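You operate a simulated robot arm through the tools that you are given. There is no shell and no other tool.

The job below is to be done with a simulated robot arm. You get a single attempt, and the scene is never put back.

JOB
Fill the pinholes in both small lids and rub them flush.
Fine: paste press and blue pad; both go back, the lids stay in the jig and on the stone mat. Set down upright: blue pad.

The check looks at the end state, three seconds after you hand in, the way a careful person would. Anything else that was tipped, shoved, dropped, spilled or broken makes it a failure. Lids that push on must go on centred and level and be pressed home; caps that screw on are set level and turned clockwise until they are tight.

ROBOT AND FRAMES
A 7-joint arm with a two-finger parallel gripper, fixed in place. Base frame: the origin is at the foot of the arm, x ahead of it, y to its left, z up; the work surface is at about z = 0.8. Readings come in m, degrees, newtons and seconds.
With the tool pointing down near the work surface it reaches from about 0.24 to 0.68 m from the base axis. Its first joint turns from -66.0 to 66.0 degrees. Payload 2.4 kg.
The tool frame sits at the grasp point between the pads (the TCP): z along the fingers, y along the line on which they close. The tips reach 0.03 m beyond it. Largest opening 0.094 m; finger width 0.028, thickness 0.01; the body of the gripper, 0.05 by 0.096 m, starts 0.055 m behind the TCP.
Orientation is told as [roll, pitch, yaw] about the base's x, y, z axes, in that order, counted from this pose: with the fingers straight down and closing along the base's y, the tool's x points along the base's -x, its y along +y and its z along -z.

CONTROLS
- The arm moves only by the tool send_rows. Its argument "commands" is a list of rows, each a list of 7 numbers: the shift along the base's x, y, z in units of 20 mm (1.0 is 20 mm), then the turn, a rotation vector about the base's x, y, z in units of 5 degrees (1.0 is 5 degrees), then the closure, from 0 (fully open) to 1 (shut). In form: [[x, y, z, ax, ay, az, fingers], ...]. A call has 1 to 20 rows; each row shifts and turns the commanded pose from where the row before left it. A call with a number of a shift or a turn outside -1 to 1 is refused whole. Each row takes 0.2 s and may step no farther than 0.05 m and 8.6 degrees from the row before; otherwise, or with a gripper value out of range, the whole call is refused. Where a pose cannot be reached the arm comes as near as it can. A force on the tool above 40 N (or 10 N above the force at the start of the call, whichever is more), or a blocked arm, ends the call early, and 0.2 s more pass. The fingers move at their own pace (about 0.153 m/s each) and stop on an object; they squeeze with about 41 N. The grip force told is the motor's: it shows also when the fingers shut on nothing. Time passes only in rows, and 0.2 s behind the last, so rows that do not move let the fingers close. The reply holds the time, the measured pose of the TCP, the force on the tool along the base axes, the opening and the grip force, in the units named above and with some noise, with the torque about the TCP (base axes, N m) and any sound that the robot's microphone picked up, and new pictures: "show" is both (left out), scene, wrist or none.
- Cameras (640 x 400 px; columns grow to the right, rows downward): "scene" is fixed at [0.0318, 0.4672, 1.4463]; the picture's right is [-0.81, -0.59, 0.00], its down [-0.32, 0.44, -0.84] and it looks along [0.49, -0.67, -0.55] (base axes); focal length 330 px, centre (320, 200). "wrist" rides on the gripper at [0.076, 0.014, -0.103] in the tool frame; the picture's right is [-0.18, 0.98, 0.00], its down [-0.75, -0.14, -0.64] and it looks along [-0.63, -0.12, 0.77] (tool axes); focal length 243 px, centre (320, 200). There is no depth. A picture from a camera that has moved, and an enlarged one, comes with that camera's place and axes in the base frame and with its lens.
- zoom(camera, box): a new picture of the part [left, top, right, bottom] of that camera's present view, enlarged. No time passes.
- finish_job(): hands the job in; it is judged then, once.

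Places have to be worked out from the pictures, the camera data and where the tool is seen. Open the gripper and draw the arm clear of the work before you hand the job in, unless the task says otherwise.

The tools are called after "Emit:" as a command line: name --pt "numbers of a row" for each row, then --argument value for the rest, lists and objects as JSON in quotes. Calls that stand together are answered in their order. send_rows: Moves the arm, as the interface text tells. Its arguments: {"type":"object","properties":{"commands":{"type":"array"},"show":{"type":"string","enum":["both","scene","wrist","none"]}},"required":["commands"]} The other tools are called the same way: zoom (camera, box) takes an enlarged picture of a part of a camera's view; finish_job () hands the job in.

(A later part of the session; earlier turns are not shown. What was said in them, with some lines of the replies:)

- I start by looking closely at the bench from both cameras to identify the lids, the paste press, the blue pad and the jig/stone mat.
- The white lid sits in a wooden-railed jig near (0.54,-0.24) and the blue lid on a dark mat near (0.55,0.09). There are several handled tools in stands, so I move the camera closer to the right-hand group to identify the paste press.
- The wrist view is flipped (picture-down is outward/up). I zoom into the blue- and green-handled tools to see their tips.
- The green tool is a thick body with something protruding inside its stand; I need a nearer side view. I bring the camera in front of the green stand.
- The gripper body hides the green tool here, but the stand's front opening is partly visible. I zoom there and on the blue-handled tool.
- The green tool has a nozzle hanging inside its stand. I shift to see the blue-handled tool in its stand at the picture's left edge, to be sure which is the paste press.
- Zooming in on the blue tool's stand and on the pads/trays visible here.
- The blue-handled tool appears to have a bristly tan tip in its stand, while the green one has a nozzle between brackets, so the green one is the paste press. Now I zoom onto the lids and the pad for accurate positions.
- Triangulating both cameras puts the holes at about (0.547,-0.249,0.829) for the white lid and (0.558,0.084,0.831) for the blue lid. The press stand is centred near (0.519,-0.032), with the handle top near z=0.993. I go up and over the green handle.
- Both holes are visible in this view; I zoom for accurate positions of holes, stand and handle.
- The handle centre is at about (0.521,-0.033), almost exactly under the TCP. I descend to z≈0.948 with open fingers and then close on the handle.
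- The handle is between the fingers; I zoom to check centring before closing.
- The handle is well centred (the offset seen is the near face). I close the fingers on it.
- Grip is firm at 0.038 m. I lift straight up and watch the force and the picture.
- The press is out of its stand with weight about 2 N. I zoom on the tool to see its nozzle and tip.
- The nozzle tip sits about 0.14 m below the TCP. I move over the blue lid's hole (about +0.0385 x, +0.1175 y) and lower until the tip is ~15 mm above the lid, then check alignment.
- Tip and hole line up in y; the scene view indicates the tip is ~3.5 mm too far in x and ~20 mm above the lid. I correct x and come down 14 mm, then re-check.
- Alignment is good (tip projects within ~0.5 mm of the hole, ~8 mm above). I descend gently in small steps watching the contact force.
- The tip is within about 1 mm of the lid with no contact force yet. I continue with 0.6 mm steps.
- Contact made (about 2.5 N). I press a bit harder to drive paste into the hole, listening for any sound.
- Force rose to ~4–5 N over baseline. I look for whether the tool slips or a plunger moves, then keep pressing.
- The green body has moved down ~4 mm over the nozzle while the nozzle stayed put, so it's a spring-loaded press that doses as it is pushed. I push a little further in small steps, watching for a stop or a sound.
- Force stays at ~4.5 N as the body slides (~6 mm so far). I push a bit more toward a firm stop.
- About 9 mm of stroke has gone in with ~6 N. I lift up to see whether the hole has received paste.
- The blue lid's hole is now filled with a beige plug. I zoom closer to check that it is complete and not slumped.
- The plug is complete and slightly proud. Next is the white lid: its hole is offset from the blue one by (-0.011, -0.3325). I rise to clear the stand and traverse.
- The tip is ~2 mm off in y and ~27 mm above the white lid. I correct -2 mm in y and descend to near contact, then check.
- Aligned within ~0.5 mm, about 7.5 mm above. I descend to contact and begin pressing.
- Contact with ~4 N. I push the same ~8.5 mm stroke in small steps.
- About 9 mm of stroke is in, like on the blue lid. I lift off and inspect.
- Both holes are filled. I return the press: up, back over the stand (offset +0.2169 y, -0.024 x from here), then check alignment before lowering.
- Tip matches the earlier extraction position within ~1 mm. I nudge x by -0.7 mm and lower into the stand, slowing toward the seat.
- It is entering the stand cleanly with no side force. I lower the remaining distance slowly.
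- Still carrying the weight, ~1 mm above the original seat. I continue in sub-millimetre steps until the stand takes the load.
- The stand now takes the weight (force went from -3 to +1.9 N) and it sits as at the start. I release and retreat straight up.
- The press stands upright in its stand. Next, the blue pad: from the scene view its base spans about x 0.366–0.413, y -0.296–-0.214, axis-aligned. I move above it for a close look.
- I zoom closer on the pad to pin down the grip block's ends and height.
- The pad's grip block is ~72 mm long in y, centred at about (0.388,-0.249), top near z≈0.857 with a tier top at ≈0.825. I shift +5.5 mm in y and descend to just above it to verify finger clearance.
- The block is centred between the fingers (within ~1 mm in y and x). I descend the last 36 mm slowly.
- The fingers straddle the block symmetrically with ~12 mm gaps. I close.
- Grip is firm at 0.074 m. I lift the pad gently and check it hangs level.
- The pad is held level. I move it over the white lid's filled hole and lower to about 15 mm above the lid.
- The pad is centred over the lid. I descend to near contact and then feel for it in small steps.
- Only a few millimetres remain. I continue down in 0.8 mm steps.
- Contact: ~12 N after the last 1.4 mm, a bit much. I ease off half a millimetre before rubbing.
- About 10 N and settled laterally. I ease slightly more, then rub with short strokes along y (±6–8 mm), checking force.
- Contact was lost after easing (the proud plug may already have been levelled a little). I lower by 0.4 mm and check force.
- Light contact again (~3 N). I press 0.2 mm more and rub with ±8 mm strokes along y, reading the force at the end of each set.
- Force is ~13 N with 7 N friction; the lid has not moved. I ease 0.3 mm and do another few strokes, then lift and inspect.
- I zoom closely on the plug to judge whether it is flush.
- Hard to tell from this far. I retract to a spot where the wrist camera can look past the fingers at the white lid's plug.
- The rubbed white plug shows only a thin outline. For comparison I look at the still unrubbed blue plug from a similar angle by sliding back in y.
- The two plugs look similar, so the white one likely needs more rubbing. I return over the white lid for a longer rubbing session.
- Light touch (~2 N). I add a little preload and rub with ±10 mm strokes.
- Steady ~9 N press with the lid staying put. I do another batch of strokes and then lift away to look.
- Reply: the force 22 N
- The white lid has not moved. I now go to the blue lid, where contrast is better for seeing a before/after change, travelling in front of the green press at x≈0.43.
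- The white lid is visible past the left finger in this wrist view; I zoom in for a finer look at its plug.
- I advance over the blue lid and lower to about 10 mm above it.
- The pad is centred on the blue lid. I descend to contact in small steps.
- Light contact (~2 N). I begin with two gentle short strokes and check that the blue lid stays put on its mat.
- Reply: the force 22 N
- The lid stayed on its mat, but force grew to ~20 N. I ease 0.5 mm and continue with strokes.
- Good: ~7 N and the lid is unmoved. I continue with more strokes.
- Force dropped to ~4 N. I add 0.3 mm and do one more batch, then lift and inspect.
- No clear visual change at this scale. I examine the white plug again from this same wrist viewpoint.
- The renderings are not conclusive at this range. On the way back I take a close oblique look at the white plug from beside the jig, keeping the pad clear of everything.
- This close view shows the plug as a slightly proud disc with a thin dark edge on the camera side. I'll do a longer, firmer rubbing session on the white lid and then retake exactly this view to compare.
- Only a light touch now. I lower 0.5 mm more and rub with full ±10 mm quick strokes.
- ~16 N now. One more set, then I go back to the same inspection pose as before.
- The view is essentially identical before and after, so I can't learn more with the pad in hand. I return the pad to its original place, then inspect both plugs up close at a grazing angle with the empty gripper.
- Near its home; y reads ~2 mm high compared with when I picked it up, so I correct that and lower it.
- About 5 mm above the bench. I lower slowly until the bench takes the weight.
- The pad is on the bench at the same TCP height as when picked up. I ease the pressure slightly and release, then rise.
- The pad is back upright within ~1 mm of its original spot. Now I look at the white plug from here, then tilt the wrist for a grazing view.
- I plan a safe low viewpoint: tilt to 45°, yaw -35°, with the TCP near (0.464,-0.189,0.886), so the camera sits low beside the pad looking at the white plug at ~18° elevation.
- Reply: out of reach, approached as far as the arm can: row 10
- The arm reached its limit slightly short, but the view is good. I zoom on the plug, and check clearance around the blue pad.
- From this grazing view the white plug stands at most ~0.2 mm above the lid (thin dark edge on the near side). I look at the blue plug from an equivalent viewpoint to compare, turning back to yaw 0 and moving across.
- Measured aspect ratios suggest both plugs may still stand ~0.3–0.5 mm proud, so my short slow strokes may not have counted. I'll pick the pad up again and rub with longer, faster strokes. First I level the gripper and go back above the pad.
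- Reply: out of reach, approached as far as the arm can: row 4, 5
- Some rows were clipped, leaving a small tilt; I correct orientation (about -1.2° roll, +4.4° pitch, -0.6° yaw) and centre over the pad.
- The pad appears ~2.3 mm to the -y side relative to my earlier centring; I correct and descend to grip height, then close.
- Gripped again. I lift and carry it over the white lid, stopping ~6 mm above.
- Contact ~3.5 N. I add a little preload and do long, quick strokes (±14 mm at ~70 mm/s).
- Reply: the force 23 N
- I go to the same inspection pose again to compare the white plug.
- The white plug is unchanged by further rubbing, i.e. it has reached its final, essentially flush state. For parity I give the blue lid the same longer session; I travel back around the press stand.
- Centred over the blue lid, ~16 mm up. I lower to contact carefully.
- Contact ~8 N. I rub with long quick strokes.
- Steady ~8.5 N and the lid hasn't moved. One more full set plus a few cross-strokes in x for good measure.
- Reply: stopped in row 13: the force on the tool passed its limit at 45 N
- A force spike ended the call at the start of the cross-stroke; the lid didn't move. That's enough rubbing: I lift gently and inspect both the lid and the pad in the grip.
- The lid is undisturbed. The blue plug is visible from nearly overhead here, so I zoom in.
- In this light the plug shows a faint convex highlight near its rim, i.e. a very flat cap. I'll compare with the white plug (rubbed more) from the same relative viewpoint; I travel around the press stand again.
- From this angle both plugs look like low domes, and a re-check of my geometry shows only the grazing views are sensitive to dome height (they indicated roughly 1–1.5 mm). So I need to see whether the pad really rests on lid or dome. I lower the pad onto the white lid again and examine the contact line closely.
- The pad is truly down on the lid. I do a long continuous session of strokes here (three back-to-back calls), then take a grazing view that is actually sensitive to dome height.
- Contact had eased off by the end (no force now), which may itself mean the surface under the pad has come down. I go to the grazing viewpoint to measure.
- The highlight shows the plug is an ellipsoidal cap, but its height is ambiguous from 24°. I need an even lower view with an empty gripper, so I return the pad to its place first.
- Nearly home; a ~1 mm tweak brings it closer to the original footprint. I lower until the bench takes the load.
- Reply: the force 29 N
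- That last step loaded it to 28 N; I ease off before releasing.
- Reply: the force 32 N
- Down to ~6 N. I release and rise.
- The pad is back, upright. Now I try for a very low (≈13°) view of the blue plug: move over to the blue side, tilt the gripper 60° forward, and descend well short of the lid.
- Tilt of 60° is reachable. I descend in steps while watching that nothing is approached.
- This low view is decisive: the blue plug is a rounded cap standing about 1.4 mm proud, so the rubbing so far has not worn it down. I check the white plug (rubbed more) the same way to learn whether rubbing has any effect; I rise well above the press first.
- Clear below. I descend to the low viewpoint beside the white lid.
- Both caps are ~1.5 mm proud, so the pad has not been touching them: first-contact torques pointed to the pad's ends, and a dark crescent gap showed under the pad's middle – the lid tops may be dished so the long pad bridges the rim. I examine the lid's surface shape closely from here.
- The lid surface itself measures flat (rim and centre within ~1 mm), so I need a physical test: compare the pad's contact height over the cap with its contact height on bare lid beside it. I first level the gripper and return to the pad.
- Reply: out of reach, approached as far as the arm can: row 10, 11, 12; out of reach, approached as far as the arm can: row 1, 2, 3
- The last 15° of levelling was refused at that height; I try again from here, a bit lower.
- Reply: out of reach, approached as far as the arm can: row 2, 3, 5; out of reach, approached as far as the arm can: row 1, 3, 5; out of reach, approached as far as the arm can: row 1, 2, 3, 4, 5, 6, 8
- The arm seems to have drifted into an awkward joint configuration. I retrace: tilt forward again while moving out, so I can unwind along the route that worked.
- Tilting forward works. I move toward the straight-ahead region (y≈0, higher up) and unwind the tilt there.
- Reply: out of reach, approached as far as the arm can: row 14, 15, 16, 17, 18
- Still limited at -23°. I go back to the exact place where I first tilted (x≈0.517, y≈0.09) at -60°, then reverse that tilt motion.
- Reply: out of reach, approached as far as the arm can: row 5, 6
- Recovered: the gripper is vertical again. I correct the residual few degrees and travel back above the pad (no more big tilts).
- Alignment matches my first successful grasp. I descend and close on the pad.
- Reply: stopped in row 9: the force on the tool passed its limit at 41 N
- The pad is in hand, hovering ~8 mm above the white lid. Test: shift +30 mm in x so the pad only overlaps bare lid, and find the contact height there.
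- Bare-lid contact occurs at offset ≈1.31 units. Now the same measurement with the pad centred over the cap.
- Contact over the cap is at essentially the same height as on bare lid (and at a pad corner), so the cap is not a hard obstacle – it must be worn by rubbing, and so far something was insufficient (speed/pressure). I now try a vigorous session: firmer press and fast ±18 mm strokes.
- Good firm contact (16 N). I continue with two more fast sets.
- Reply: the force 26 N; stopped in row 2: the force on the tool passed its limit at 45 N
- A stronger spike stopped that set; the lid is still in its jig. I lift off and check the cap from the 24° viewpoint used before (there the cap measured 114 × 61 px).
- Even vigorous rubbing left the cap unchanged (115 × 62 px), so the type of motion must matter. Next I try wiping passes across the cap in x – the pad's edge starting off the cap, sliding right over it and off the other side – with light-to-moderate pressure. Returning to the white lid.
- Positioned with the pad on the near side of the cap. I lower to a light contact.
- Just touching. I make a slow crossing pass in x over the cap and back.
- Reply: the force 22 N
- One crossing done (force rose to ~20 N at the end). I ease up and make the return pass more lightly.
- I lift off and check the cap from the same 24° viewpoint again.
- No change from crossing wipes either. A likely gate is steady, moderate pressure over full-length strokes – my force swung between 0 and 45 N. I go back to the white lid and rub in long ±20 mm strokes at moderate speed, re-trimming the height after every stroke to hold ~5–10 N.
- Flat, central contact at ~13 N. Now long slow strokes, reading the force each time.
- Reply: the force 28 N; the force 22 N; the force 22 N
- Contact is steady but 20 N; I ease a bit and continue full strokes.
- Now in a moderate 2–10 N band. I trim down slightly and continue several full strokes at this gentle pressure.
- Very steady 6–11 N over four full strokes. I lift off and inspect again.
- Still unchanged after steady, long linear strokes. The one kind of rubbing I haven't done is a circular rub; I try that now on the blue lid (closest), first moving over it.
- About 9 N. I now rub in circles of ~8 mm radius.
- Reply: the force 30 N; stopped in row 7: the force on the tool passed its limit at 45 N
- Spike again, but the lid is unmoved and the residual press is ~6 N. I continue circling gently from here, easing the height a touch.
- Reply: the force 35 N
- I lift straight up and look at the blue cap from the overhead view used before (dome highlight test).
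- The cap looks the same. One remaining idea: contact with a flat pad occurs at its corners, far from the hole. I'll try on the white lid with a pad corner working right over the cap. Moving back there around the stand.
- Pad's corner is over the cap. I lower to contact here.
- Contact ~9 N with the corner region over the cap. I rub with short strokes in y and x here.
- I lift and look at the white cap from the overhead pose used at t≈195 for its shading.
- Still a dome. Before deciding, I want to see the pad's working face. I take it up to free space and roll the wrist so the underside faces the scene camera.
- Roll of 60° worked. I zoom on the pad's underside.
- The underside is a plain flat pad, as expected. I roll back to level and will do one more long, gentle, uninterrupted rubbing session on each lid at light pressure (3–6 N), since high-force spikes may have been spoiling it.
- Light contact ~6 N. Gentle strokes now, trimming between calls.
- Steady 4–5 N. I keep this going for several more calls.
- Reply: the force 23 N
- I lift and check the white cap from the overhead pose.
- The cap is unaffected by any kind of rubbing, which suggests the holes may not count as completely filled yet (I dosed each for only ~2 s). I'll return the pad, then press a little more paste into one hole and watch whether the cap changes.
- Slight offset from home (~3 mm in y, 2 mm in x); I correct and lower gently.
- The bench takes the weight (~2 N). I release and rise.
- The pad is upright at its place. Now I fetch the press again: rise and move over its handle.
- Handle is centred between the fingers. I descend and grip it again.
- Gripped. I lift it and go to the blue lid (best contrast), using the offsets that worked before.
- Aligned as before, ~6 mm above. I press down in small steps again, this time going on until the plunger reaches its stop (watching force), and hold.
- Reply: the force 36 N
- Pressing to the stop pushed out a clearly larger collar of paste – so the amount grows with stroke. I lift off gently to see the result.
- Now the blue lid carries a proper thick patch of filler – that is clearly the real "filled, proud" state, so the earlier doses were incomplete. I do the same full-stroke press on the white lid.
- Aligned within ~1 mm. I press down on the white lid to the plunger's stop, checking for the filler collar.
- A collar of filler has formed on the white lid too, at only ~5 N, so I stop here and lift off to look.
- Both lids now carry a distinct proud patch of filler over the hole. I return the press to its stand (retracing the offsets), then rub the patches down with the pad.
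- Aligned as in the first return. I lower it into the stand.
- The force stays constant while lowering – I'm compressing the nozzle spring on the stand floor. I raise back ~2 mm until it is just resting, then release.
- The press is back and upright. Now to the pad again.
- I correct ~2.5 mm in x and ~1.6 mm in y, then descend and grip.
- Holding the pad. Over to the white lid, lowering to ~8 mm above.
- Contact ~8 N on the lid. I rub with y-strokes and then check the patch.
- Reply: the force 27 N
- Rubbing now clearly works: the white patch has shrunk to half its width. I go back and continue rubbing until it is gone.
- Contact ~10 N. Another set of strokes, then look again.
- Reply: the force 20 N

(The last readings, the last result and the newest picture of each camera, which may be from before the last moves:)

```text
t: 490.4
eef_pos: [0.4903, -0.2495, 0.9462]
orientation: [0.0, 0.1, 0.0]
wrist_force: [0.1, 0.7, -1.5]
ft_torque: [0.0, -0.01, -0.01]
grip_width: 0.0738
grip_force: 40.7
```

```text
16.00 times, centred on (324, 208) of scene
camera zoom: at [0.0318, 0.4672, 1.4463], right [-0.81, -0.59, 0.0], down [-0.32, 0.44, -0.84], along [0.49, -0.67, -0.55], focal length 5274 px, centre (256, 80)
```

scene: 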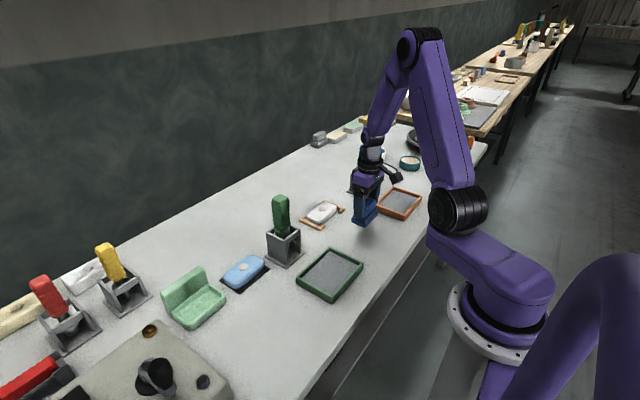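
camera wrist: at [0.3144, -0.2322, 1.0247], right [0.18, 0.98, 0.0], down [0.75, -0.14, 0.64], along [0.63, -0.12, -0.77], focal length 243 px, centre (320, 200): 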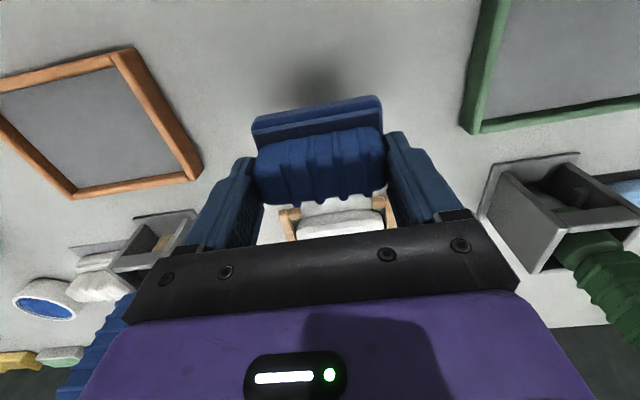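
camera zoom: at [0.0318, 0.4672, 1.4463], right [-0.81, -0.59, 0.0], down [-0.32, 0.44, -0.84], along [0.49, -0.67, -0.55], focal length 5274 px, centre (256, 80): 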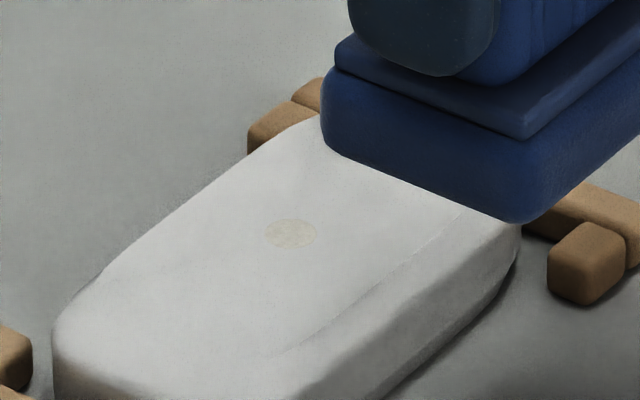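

The white lid now shows just a flat, flush, edge-free mark – that is the finished state. Now the same for the blue lid; I travel around the press stand.

Emit:
send_rows --pt "-1 0 0.7 0 0 0 1" --pt "-1 0 0.7 0 0 0 1" --pt "-1 0 0.6 0 0 0 1" --pt "0 0.983 0 0 0 0 1" --pt "0 0.983 0 0 0 0 1" --pt "0 0.983 0 0 0 0 1" --pt "0 0.983 0 0 0 0 1" --pt "0 0.983 0 0 0 0 1" --pt "0 0.983 0 0 0 0 1" --pt "0 0.983 0 0 0 0 1" --pt "0 0.983 0 0 0 0 1" --pt "0 0.983 0 0 0 0 1" --pt "0 0.983 0 0 0 0 1" --pt "0 0.983 0 0 0 0 1" --pt "0 0.983 0 0 0 0 1" --pt "0 0.983 0 0 0 0 1" --pt "0 0.983 0 0 0 0 1" --pt "0 0.983 0 0 0 0 1" --pt "0 0.983 0 0 0 0 1" --pt "0 0.983 0 0 0 0 1" --show "none"

Emit:
send_rows --pt "0.92 0 0 0 0 0 1" --pt "0.92 0 0 0 0 0 1" --pt "0.92 0 0 0 0 0 1" --pt "0.92 0 0 0 0 0 1" --pt "0.92 0 0 0 0 0 1" --pt "0.92 0 0 0 0 0 1" --pt "0.92 0 0 0 0 0 1" --pt "0 0 -1 0 0 0 1" --pt "0 0 -1 0 0 0 1" --pt "0 0 -1 0 0 0 1" --pt "0 0 -1 0 0 0 1" --pt "0 0 0 0 0 0 1" --show "none"

Emit:
zoom --camera "scene" --box '[205, 225, 285, 295]'

Emit:
zoom --camera "scene" --box '[308, 195, 340, 220]'

```text
t: 494.6
eef_pos: [0.4295, 0.0858, 0.9844]
orientation: [0.0, 0.1, 0.0]
wrist_force: [-0.7, 0.1, -1.0]
ft_torque: [0.01, -0.01, 0.01]
grip_width: 0.074
grip_force: 41.2
```

```text
t: 497.2
eef_pos: [0.5589, 0.0866, 0.9062]
orientation: [-0.1, 0.0, 0.0]
wrist_force: [0.5, -1.4, -1.1]
ft_torque: [-0.05, 0.04, -0.02]
grip_width: 0.074
grip_force: 40.7
```

```text
5.71 times, centred on (245, 260) of scene
camera zoom: at [0.0318, 0.4672, 1.4463], right [-0.81, -0.59, 0.0], down [-0.32, 0.44, -0.84], along [0.49, -0.67, -0.55], focal length 1884 px, centre (749, -143)
```

zoom: 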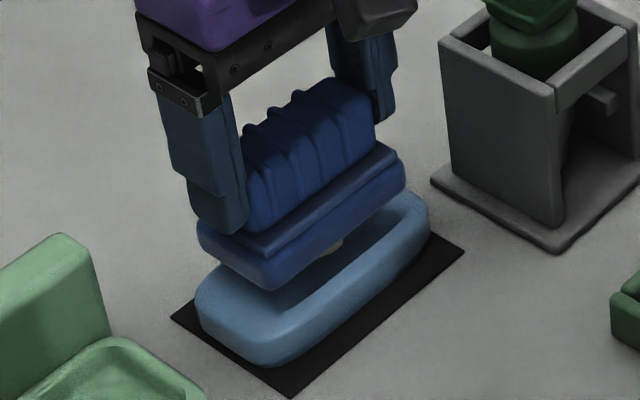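

```text
16.00 times, centred on (324, 208) of scene
camera zoom: at [0.0318, 0.4672, 1.4463], right [-0.81, -0.59, 0.0], down [-0.32, 0.44, -0.84], along [0.49, -0.67, -0.55], focal length 5274 px, centre (256, 80)
```

zoom: 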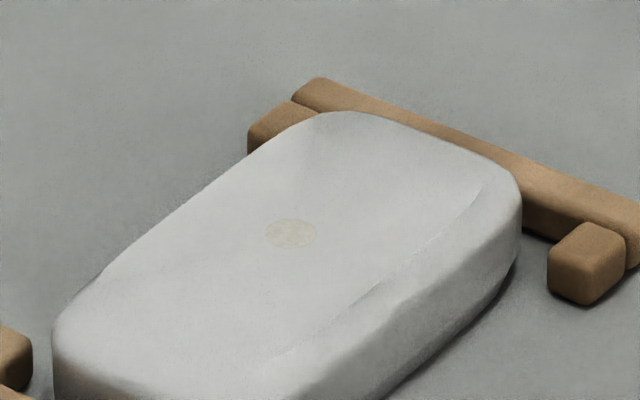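

White is flush. Descending on the blue lid.

Emit:
send_rows --pt "0 0 -0.4 0 0 0 1" --pt "0 0 -0.2 0 0 0 1" --pt "0 0 -0.06 0 0 0 1" --pt "0 0 0 0 0 0 1" --show "none"

Emit:
send_rows --pt "0 0 -0.04 0 0 0 1" --pt "0 0 0 0 0 0 1" --show "none"

Emit:
send_rows --pt "0 0 -0.04 0 0 0 1" --pt "0 0 0 0 0 0 1" --show "none"

```text
t: 498.2
eef_pos: [0.5579, 0.0858, 0.8916]
orientation: [0.0, 0.0, 0.0]
wrist_force: [0.5, 0.1, -2.0]
ft_torque: [0.0, -0.01, 0.01]
grip_width: 0.0743
grip_force: 40.7
```

```text
t: 498.8
eef_pos: [0.558, 0.0855, 0.8923]
orientation: [0.1, 0.0, 0.0]
wrist_force: [-0.4, 0.0, -1.7]
ft_torque: [-0.03, -0.01, -0.01]
grip_width: 0.074
grip_force: 41.2
```

```text
t: 499.4
eef_pos: [0.558, 0.086, 0.8906]
orientation: [-0.1, 0.1, 0.0]
wrist_force: [-1.0, -0.6, -1.6]
ft_torque: [0.01, 0.01, 0.0]
grip_width: 0.0743
grip_force: 41.2
```

Emit:
send_rows --pt "0 0 -0.03 0 0 0 1" --pt "0 0 0 0 0 0 1" --show "none"

Emit:
send_rows --pt "0 0 -0.02 0 0 0 1" --pt "0 0 0 0 0 0 1" --show "none"

Emit:
send_rows --pt "0 0 -0.02 0 0 0 1" --pt "0 0 0 0 0 0 1" --show "none"

```text
t: 500.0
eef_pos: [0.5575, 0.0861, 0.8908]
orientation: [0.0, -0.1, 0.1]
wrist_force: [-0.1, -1.1, -0.8]
ft_torque: [0.01, 0.0, -0.02]
grip_width: 0.0743
grip_force: 40.2
```

```text
t: 500.6
eef_pos: [0.5579, 0.0871, 0.89]
orientation: [0.0, 0.0, 0.1]
wrist_force: [-0.1, 0.1, -1.1]
ft_torque: [0.0, 0.03, 0.0]
grip_width: 0.0741
grip_force: 41.0
```

```text
t: 501.2
eef_pos: [0.5585, 0.0874, 0.8904]
orientation: [0.0, 0.0, 0.0]
wrist_force: [-2.6, 2.7, 6.6]
ft_torque: [0.01, 0.13, -0.01]
grip_width: 0.0739
grip_force: 41.1
```

Contact ~8 N. I rub with ±10–12 mm strokes.

Emit:
send_rows --pt "0 -0.3 0.005 0 0 0 1" --pt "0 -0.3 0 0 0 0 1" --pt "0 0.3 0 0 0 0 1" --pt "0 0.3 0 0 0 0 1" --pt "0 0.3 0 0 0 0 1" --pt "0 0.1 0 0 0 0 1" --pt "0 -0.3 0 0 0 0 1" --pt "0 -0.1 0 0 0 0 1" --show "none"

Emit:
send_rows --pt "0 -0.3 0 0 0 0 1" --pt "0 -0.3 0 0 0 0 1" --pt "0 0.3 0 0 0 0 1" --pt "0 0.3 0 0 0 0 1" --pt "0 0.3 0 0 0 0 1" --pt "0 0.1 0 0 0 0 1" --pt "0 -0.3 0 0 0 0 1" --pt "0 -0.1 0 0 0 0 1" --show "none"

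Emit:
zoom --camera "scene" --box '[205, 225, 285, 295]'

```text
t: 503.0
eef_pos: [0.5582, 0.0878, 0.8912]
orientation: [0.1, 0.0, 0.0]
wrist_force: [-0.7, 5.0, 9.2]
ft_torque: [0.24, 0.02, 0.02]
grip_width: 0.0741
grip_force: 41.2
```

```text
t: 504.8
eef_pos: [0.5565, 0.0899, 0.8905]
orientation: [0.2, -0.1, 0.3]
wrist_force: [3.3, 9.9, 19.6]
ft_torque: [0.0, -0.08, 0.04]
grip_width: 0.0741
grip_force: 40.6
```

```text
5.71 times, centred on (245, 260) of scene
camera zoom: at [0.0315, 0.4674, 1.4463], right [-0.81, -0.59, 0.0], down [-0.32, 0.44, -0.84], along [0.49, -0.67, -0.55], focal length 1884 px, centre (749, -143)
```

zoom: 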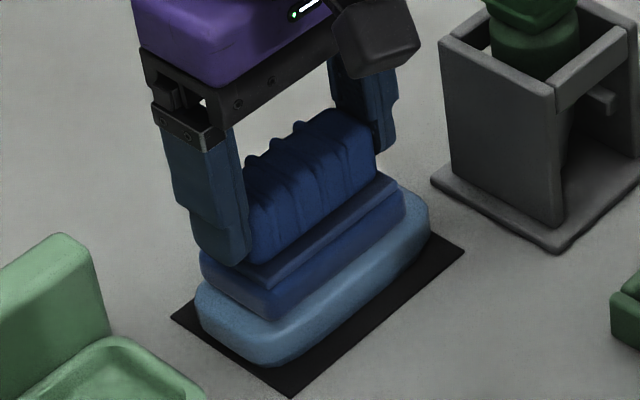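

Lid unmoved. I ease slightly and do two more sets.

Emit:
send_rows --pt "0 -0.3 0.02 0 0 0 1" --pt "0 -0.3 0 0 0 0 1" --pt "0 0.3 0 0 0 0 1" --pt "0 0.3 0 0 0 0 1" --pt "0 0.3 0 0 0 0 1" --pt "0 0.1 0 0 0 0 1" --pt "0 -0.3 0 0 0 0 1" --pt "0 -0.1 0 0 0 0 1" --show "none"

Emit:
send_rows --pt "0 -0.3 0 0 0 0 1" --pt "0 -0.3 0 0 0 0 1" --pt "0 0.3 0 0 0 0 1" --pt "0 0.3 0 0 0 0 1" --pt "0 0.3 0 0 0 0 1" --pt "0 0.1 0 0 0 0 1" --pt "0 -0.3 0 0 0 0 1" --pt "0 -0.1 0 0 0 0 1" --show "none"

Emit:
send_rows --pt "0 0 0.4 0 0 0 1" --pt "0 0 1 0 0 0 1" --pt "0 0 1 0 0 0 1" --pt "0 0 1 0 0 0 1" --pt "-0.92 0 0.5 0 0 0 1" --pt "-0.92 0 0 0 0 0 1" --pt "-0.92 0 0 0 0 0 1" --pt "-0.92 0 0 0 0 0 1" --pt "0 0 0 0 0 0 1" --show "none"

Emit:
zoom --camera "scene" --box '[212, 245, 276, 288]'

Emit:
zoom --camera "scene" --box '[236, 259, 252, 269]'

```text
t: 506.6
eef_pos: [0.5569, 0.0889, 0.8889]
orientation: [0.2, 0.1, 0.2]
wrist_force: [-0.2, 6.4, 12.9]
ft_torque: [0.06, -0.05, 0.07]
grip_width: 0.074
grip_force: 41.3
```

```text
t: 508.4
eef_pos: [0.5592, 0.0868, 0.8897]
orientation: [0.0, 0.0, 0.0]
wrist_force: [-0.4, 5.0, 8.5]
ft_torque: [0.06, 0.07, -0.01]
grip_width: 0.074
grip_force: 40.8
```

```text
t: 510.4
eef_pos: [0.4836, 0.0861, 0.9687]
orientation: [0.0, -0.1, 0.0]
wrist_force: [0.8, 0.1, -0.3]
ft_torque: [-0.01, 0.0, -0.01]
grip_width: 0.0741
grip_force: 40.5
```

```text
9.30 times, centred on (244, 266) of scene
camera zoom: at [0.0318, 0.4672, 1.4463], right [-0.81, -0.59, 0.0], down [-0.32, 0.44, -0.84], along [0.49, -0.67, -0.55], focal length 3066 px, centre (1027, -419)
```

zoom: 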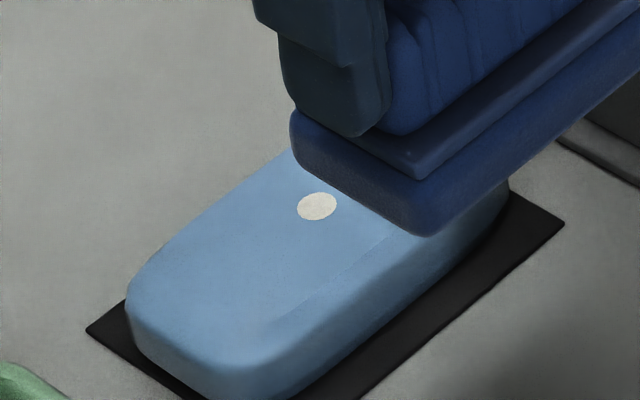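

```text
16.00 times, centred on (244, 264) of scene
camera zoom: at [0.0318, 0.4672, 1.4463], right [-0.81, -0.59, 0.0], down [-0.32, 0.44, -0.84], along [0.49, -0.67, -0.55], focal length 5274 px, centre (1536, -824)
```

zoom: 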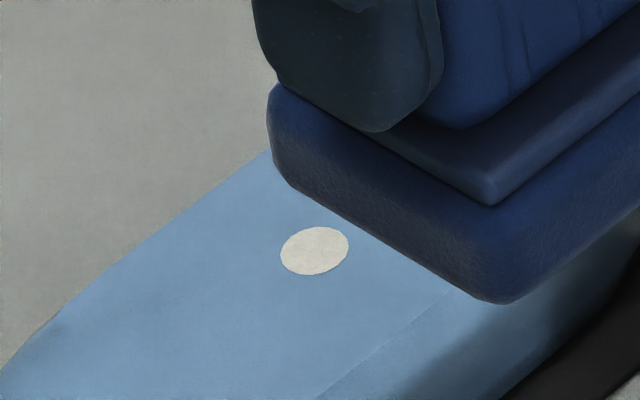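

Both lids now show flat, flush marks. I return the pad to its original spot: back out to x≈0.43, across, and over its home (original grip pose ≈ (0.389,-0.249)).

Emit:
send_rows --pt "-0.9 0 0 0 0 0 1" --pt "-0.9 0 0 0 0 0 1" --pt "-0.9 0 0 0 0 0 1" --pt "-0.12 -0.985 0 0 0 0 1" --pt "-0.12 -0.985 0 0 0 0 1" --pt "-0.12 -0.985 0 0 0 0 1" --pt "-0.12 -0.985 0 0 0 0 1" --pt "-0.12 -0.985 0 0 0 0 1" --pt "-0.12 -0.985 0 0 0 0 1" --pt "-0.12 -0.985 0 0 0 0 1" --pt "-0.12 -0.985 0 0 0 0 1" --pt "-0.12 -0.985 0 0 0 0 1" --pt "-0.12 -0.985 0 0 0 0 1" --pt "-0.12 -0.985 0 0 0 0 1" --pt "-0.12 -0.985 0 0 0 0 1" --pt "-0.12 -0.985 0 0 0 0 1" --pt "-0.12 -0.985 0 0 0 0 1" --pt "-0.12 -0.985 0 0 0 0 1" --pt "-0.12 -0.985 0 0 0 0 1" --pt "-0.12 -0.985 0 0 0 0 1" --show "none"

Emit:
send_rows --pt "0 0 -1 0 0 0 1" --pt "0 0 -1 0 0 0 1" --pt "0 0 -1 0 0 0 1" --pt "0 0 -1 0 0 0 1" --pt "0 0 -0.9 0 0 0 1" --pt "0 0 0 0 0 0 1" --show "wrist"

Emit:
zoom --camera "scene" --box '[338, 195, 398, 255]'

```text
t: 514.6
eef_pos: [0.3886, -0.2477, 0.9709]
orientation: [-0.1, -0.1, 0.0]
wrist_force: [1.0, 0.8, -0.6]
ft_torque: [0.01, 0.02, 0.01]
grip_width: 0.0741
grip_force: 41.4
```

```text
t: 516.0
eef_pos: [0.3913, -0.2487, 0.8685]
orientation: [0.0, 0.0, 0.0]
wrist_force: [0.6, 0.1, -0.7]
ft_torque: [0.0, 0.01, -0.03]
grip_width: 0.0739
grip_force: 41.0
camera wrist: at [0.3134, -0.2343, 0.9716], right [0.18, 0.98, 0.0], down [0.75, -0.14, 0.64], along [0.63, -0.12, -0.77], focal length 243 px, centre (320, 200)
```

wrist: 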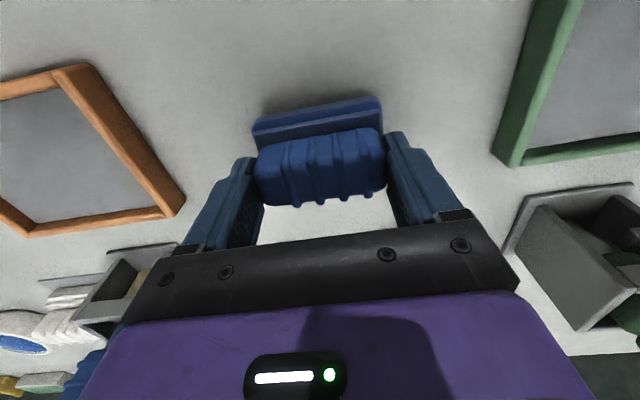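

```text
6.67 times, centred on (368, 225) of scene
camera zoom: at [0.0318, 0.4672, 1.4463], right [-0.81, -0.59, 0.0], down [-0.32, 0.44, -0.84], along [0.49, -0.67, -0.55], focal length 2198 px, centre (0, 33)
```

zoom: 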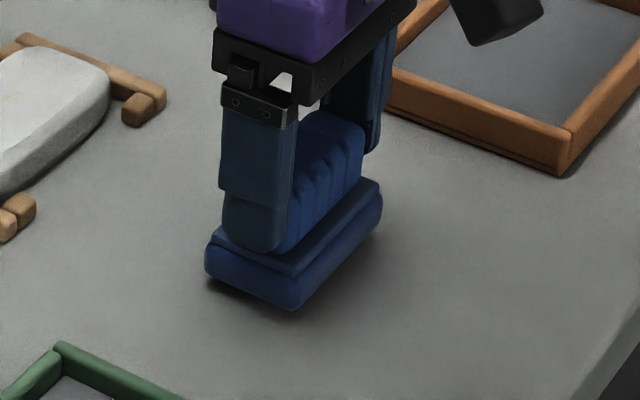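

Within ~1 mm of the original; I trim x and lower until the bench takes the weight.

Emit:
send_rows --pt "-0.06 0 -0.12 0 0 0 1" --pt "0 0 -0.08 0 0 0 1" --pt "0 0 -0.05 0 0 0 1" --pt "0 0 0 0 0 0 1" --show "none"

Emit:
send_rows --pt "0 0 -0.03 0 0 0 1" --pt "0 0 0 0 0 0 1" --show "none"

Emit:
send_rows --pt "0 0 -0.02 0 0 0 1" --pt "0 0 0 0 0 0 1" --show "none"

```text
t: 517.0
eef_pos: [0.388, -0.2485, 0.8646]
orientation: [0.0, 0.0, -0.1]
wrist_force: [0.3, 0.9, -1.5]
ft_torque: [-0.03, 0.0, 0.01]
grip_width: 0.0742
grip_force: 40.3
```

```text
t: 517.6
eef_pos: [0.3884, -0.2479, 0.8642]
orientation: [0.0, 0.0, -0.1]
wrist_force: [-0.6, 0.5, -1.4]
ft_torque: [0.03, 0.0, 0.04]
grip_width: 0.0742
grip_force: 41.2
```

```text
t: 518.2
eef_pos: [0.3885, -0.248, 0.8639]
orientation: [0.0, -0.1, 0.1]
wrist_force: [-0.7, 0.3, -1.3]
ft_torque: [-0.03, -0.01, 0.01]
grip_width: 0.0741
grip_force: 41.1
```

Emit:
send_rows --pt "0 0 -0.03 0 0 0 1" --pt "0 0 0 0 0 0 1" --show "none"

Emit:
send_rows --pt "0 0 -0.02 0 0 0 1" --pt "0 0 0 0 0 0 1" --show "none"

Emit:
send_rows --pt "0 0 -0.02 0 0 0 1" --pt "0 0 0 0 0 0 1" --show "none"

```text
t: 518.8
eef_pos: [0.3871, -0.2487, 0.8625]
orientation: [-0.1, 0.0, 0.1]
wrist_force: [-0.8, 0.7, -1.7]
ft_torque: [0.03, -0.02, -0.02]
grip_width: 0.0742
grip_force: 41.1
```

```text
t: 519.4
eef_pos: [0.3887, -0.2486, 0.8621]
orientation: [0.0, 0.0, 0.0]
wrist_force: [0.7, 0.3, -1.6]
ft_torque: [0.03, 0.0, -0.02]
grip_width: 0.0743
grip_force: 41.2
```

```text
t: 520.0
eef_pos: [0.3887, -0.2498, 0.8631]
orientation: [0.0, 0.0, 0.0]
wrist_force: [0.7, 0.2, -0.7]
ft_torque: [-0.01, 0.03, -0.01]
grip_width: 0.0744
grip_force: 41.0
```

Emit:
send_rows --pt "0 0 -0.02 0 0 0 1" --pt "0 0 0 0 0 0 1" --show "none"

Emit:
send_rows --pt "0 0 -0.015 0 0 0 1" --pt "0 0 0 0 0 0 1" --show "none"

```text
t: 520.6
eef_pos: [0.3885, -0.2481, 0.8613]
orientation: [0.1, 0.1, 0.1]
wrist_force: [-0.2, 0.0, -1.2]
ft_torque: [0.02, 0.02, 0.03]
grip_width: 0.0742
grip_force: 40.5
```

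```text
t: 521.2
eef_pos: [0.3888, -0.2489, 0.8613]
orientation: [0.0, 0.0, 0.0]
wrist_force: [-0.8, 0.2, 3.8]
ft_torque: [0.05, 0.06, 0.02]
grip_width: 0.0738
grip_force: 41.4
```

The pad is on the bench (~5 N). I release and rise well clear.

Emit:
send_rows --pt "0 0 0.01 0 0 0 1" --pt "0 0 0 0 0 0 0.3" --pt "0 0 0 0 0 0 0" --pt "0 0 0 0 0 0 0" --pt "0 0 0.5 0 0 0 0" --pt "0 0 1 0 0 0 0" --pt "0 0 1 0 0 0 0" --pt "0 0 1 0 0 0 0" --pt "0 0 1 0 0 0 0" --pt "0 0 1 0 0 0 0" --pt "0 0 1 0 0 0 0" --pt "-0.5 0 1 0 0 0 0" --pt "-0.5 0 1 0 0 0 0" --pt "-0.5 0 1 0 0 0 0" --pt "-0.5 0 1 0 0 0 0" --pt "0 0 0 0 0 0 0" --show "both"

Emit:
zoom --camera "scene" --box '[348, 208, 383, 248]'

Emit:
zoom --camera "scene" --box '[180, 170, 420, 320]'

Emit:
zoom --camera "scene" --box '[236, 259, 252, 269]'

Emit:
zoom --camera "scene" --box '[308, 195, 340, 220]'

```text
t: 524.6
eef_pos: [0.3481, -0.2491, 1.0713]
orientation: [0.0, 0.0, 0.0]
wrist_force: [-0.6, 0.5, 0.4]
ft_torque: [-0.01, 0.03, 0.0]
grip_width: 0.0938
grip_force: 0.0
camera wrist: at [0.2717, -0.2346, 1.1734], right [0.18, 0.98, 0.0], down [0.75, -0.14, 0.64], along [0.63, -0.12, -0.77], focal length 243 px, centre (320, 200)
```

scene: 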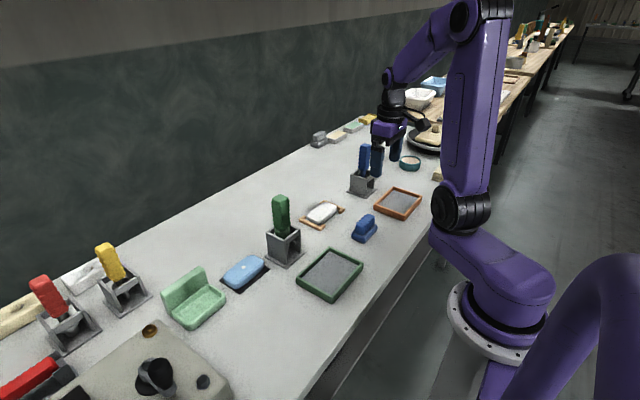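
wrist: 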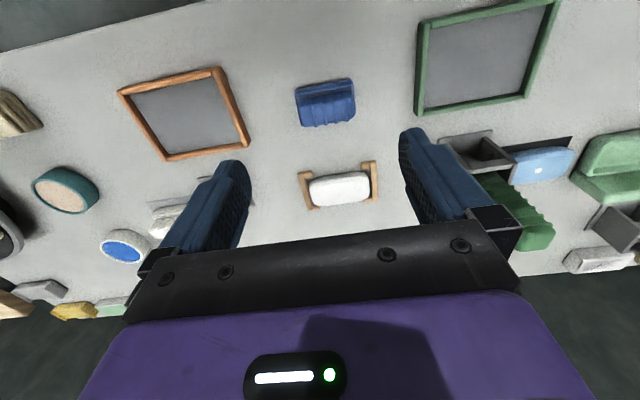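

```text
10.00 times, centred on (366, 228) of scene
camera zoom: at [0.0318, 0.4672, 1.4463], right [-0.81, -0.59, 0.0], down [-0.32, 0.44, -0.84], along [0.49, -0.67, -0.55], focal length 3296 px, centre (-135, -80)
```

zoom: 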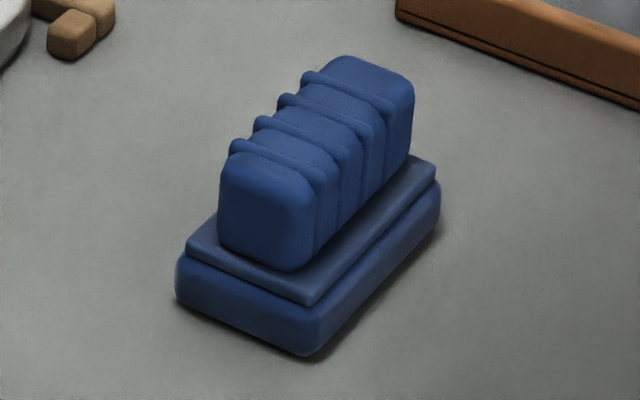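

```text
2.67 times, centred on (300, 245) of scene
camera zoom: at [0.0318, 0.4672, 1.4463], right [-0.81, -0.59, 0.0], down [-0.32, 0.44, -0.84], along [0.49, -0.67, -0.55], focal length 879 px, centre (373, 80)
```

zoom: 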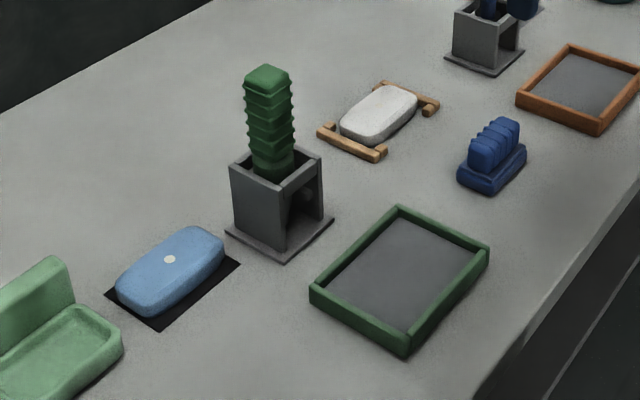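

```text
16.00 times, centred on (244, 264) of scene
camera zoom: at [0.0318, 0.4672, 1.4463], right [-0.81, -0.59, 0.0], down [-0.32, 0.44, -0.84], along [0.49, -0.67, -0.55], focal length 5274 px, centre (1536, -824)
```

zoom: 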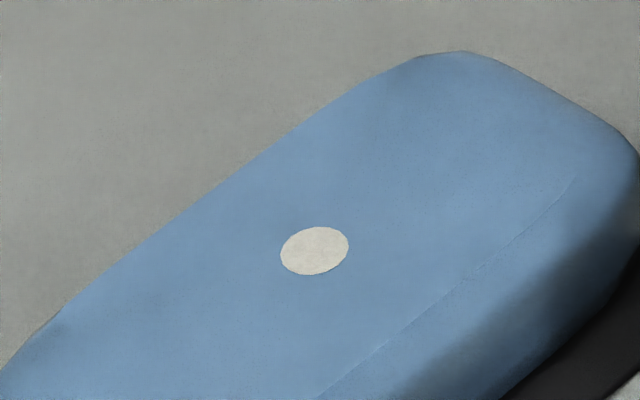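

```text
16.00 times, centred on (324, 208) of scene
camera zoom: at [0.0318, 0.4672, 1.4463], right [-0.81, -0.59, 0.0], down [-0.32, 0.44, -0.84], along [0.49, -0.67, -0.55], focal length 5274 px, centre (256, 80)
```

zoom: 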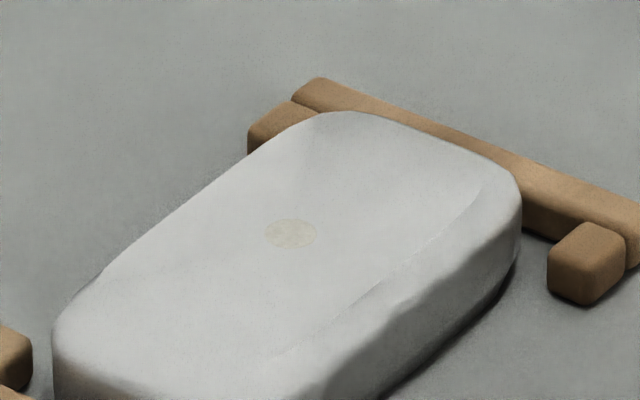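

All items are in place: press upright in its stand, pad upright at home, lids in jig and on the mat with flat flush marks. A final zoom on the press stand and the rest of the bench before handing in.

Emit:
zoom --camera "scene" --box '[250, 185, 320, 275]'

Emit:
zoom --camera "scene" --box '[280, 100, 480, 225]'

Emit:
zoom --camera "wrist" --box '[430, 110, 600, 260]'

```text
4.44 times, centred on (285, 230) of scene
camera zoom: at [0.0318, 0.4672, 1.4463], right [-0.81, -0.59, 0.0], down [-0.32, 0.44, -0.84], along [0.49, -0.67, -0.55], focal length 1465 px, centre (476, 67)
```

zoom: 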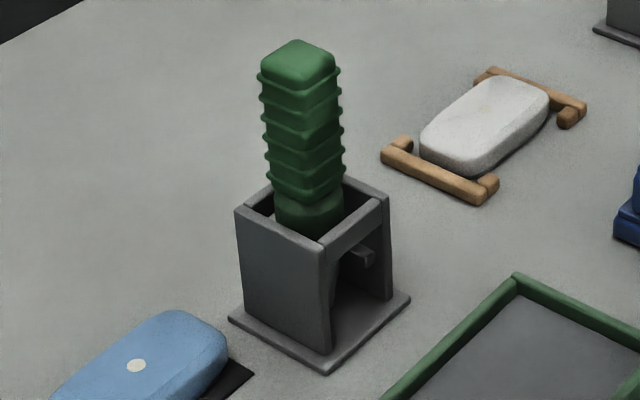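

```text
3.20 times, centred on (380, 162) of scene
camera zoom: at [0.0318, 0.4672, 1.4463], right [-0.81, -0.59, 0.0], down [-0.32, 0.44, -0.84], along [0.49, -0.67, -0.55], focal length 1055 px, centre (128, 320)
```

zoom: 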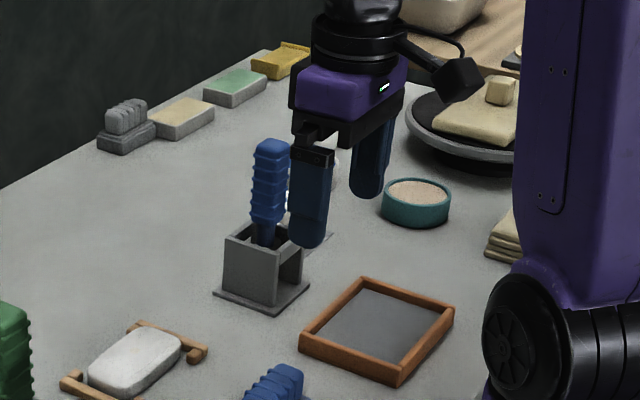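

```text
2.67 times, centred on (515, 185) of wrist
camera zoom: at [0.2717, -0.2346, 1.1734], right [0.18, 0.98, 0.0], down [0.75, -0.14, 0.64], along [0.63, -0.12, -0.77], focal length 647 px, centre (-200, 240)
```

zoom: 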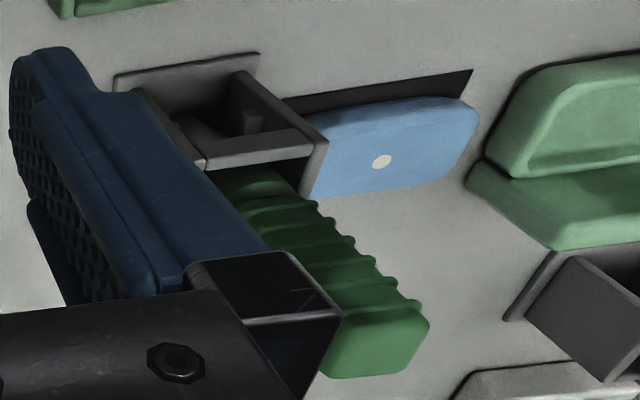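

Everything matches the starting arrangement: the press is upright in its clean stand, the pad is upright at its spot, and both lids are in place with flat, flush fills. The gripper is open and clear, so I hand the job in.

Emit:
finish_job

```text
The job is handed in.
```

I filled both pinholes and rubbed them flush, and the job is handed in. I don't have the check's verdict.

- **Lids:** The white lid is still in the jig and the blue lid is still on the stone mat. Each shows only a flat mark where the hole was, with no raised edge.
- **Paste press:** It is back upright in its stand. It may lean very slightly, under a degree by the pictures.
- **Blue pad:** It is back on the bench, upright, about a millimetre from where it started.

My first paste dose on each lid was too small, and rubbing had no effect on it. I pressed in more paste, which left a raised patch on each lid, and rubbed that down. The long rubbing before the second dose did nothing useful.

While rubbing, the force on the tool went over its limit a few times, with readings of 41 to 45 N. The pictures showed neither lid displaced, apart from a possible half-millimetre shift of the white lid within the jig.

I moved nothing else on the bench. The arm is clear with the gripper open.
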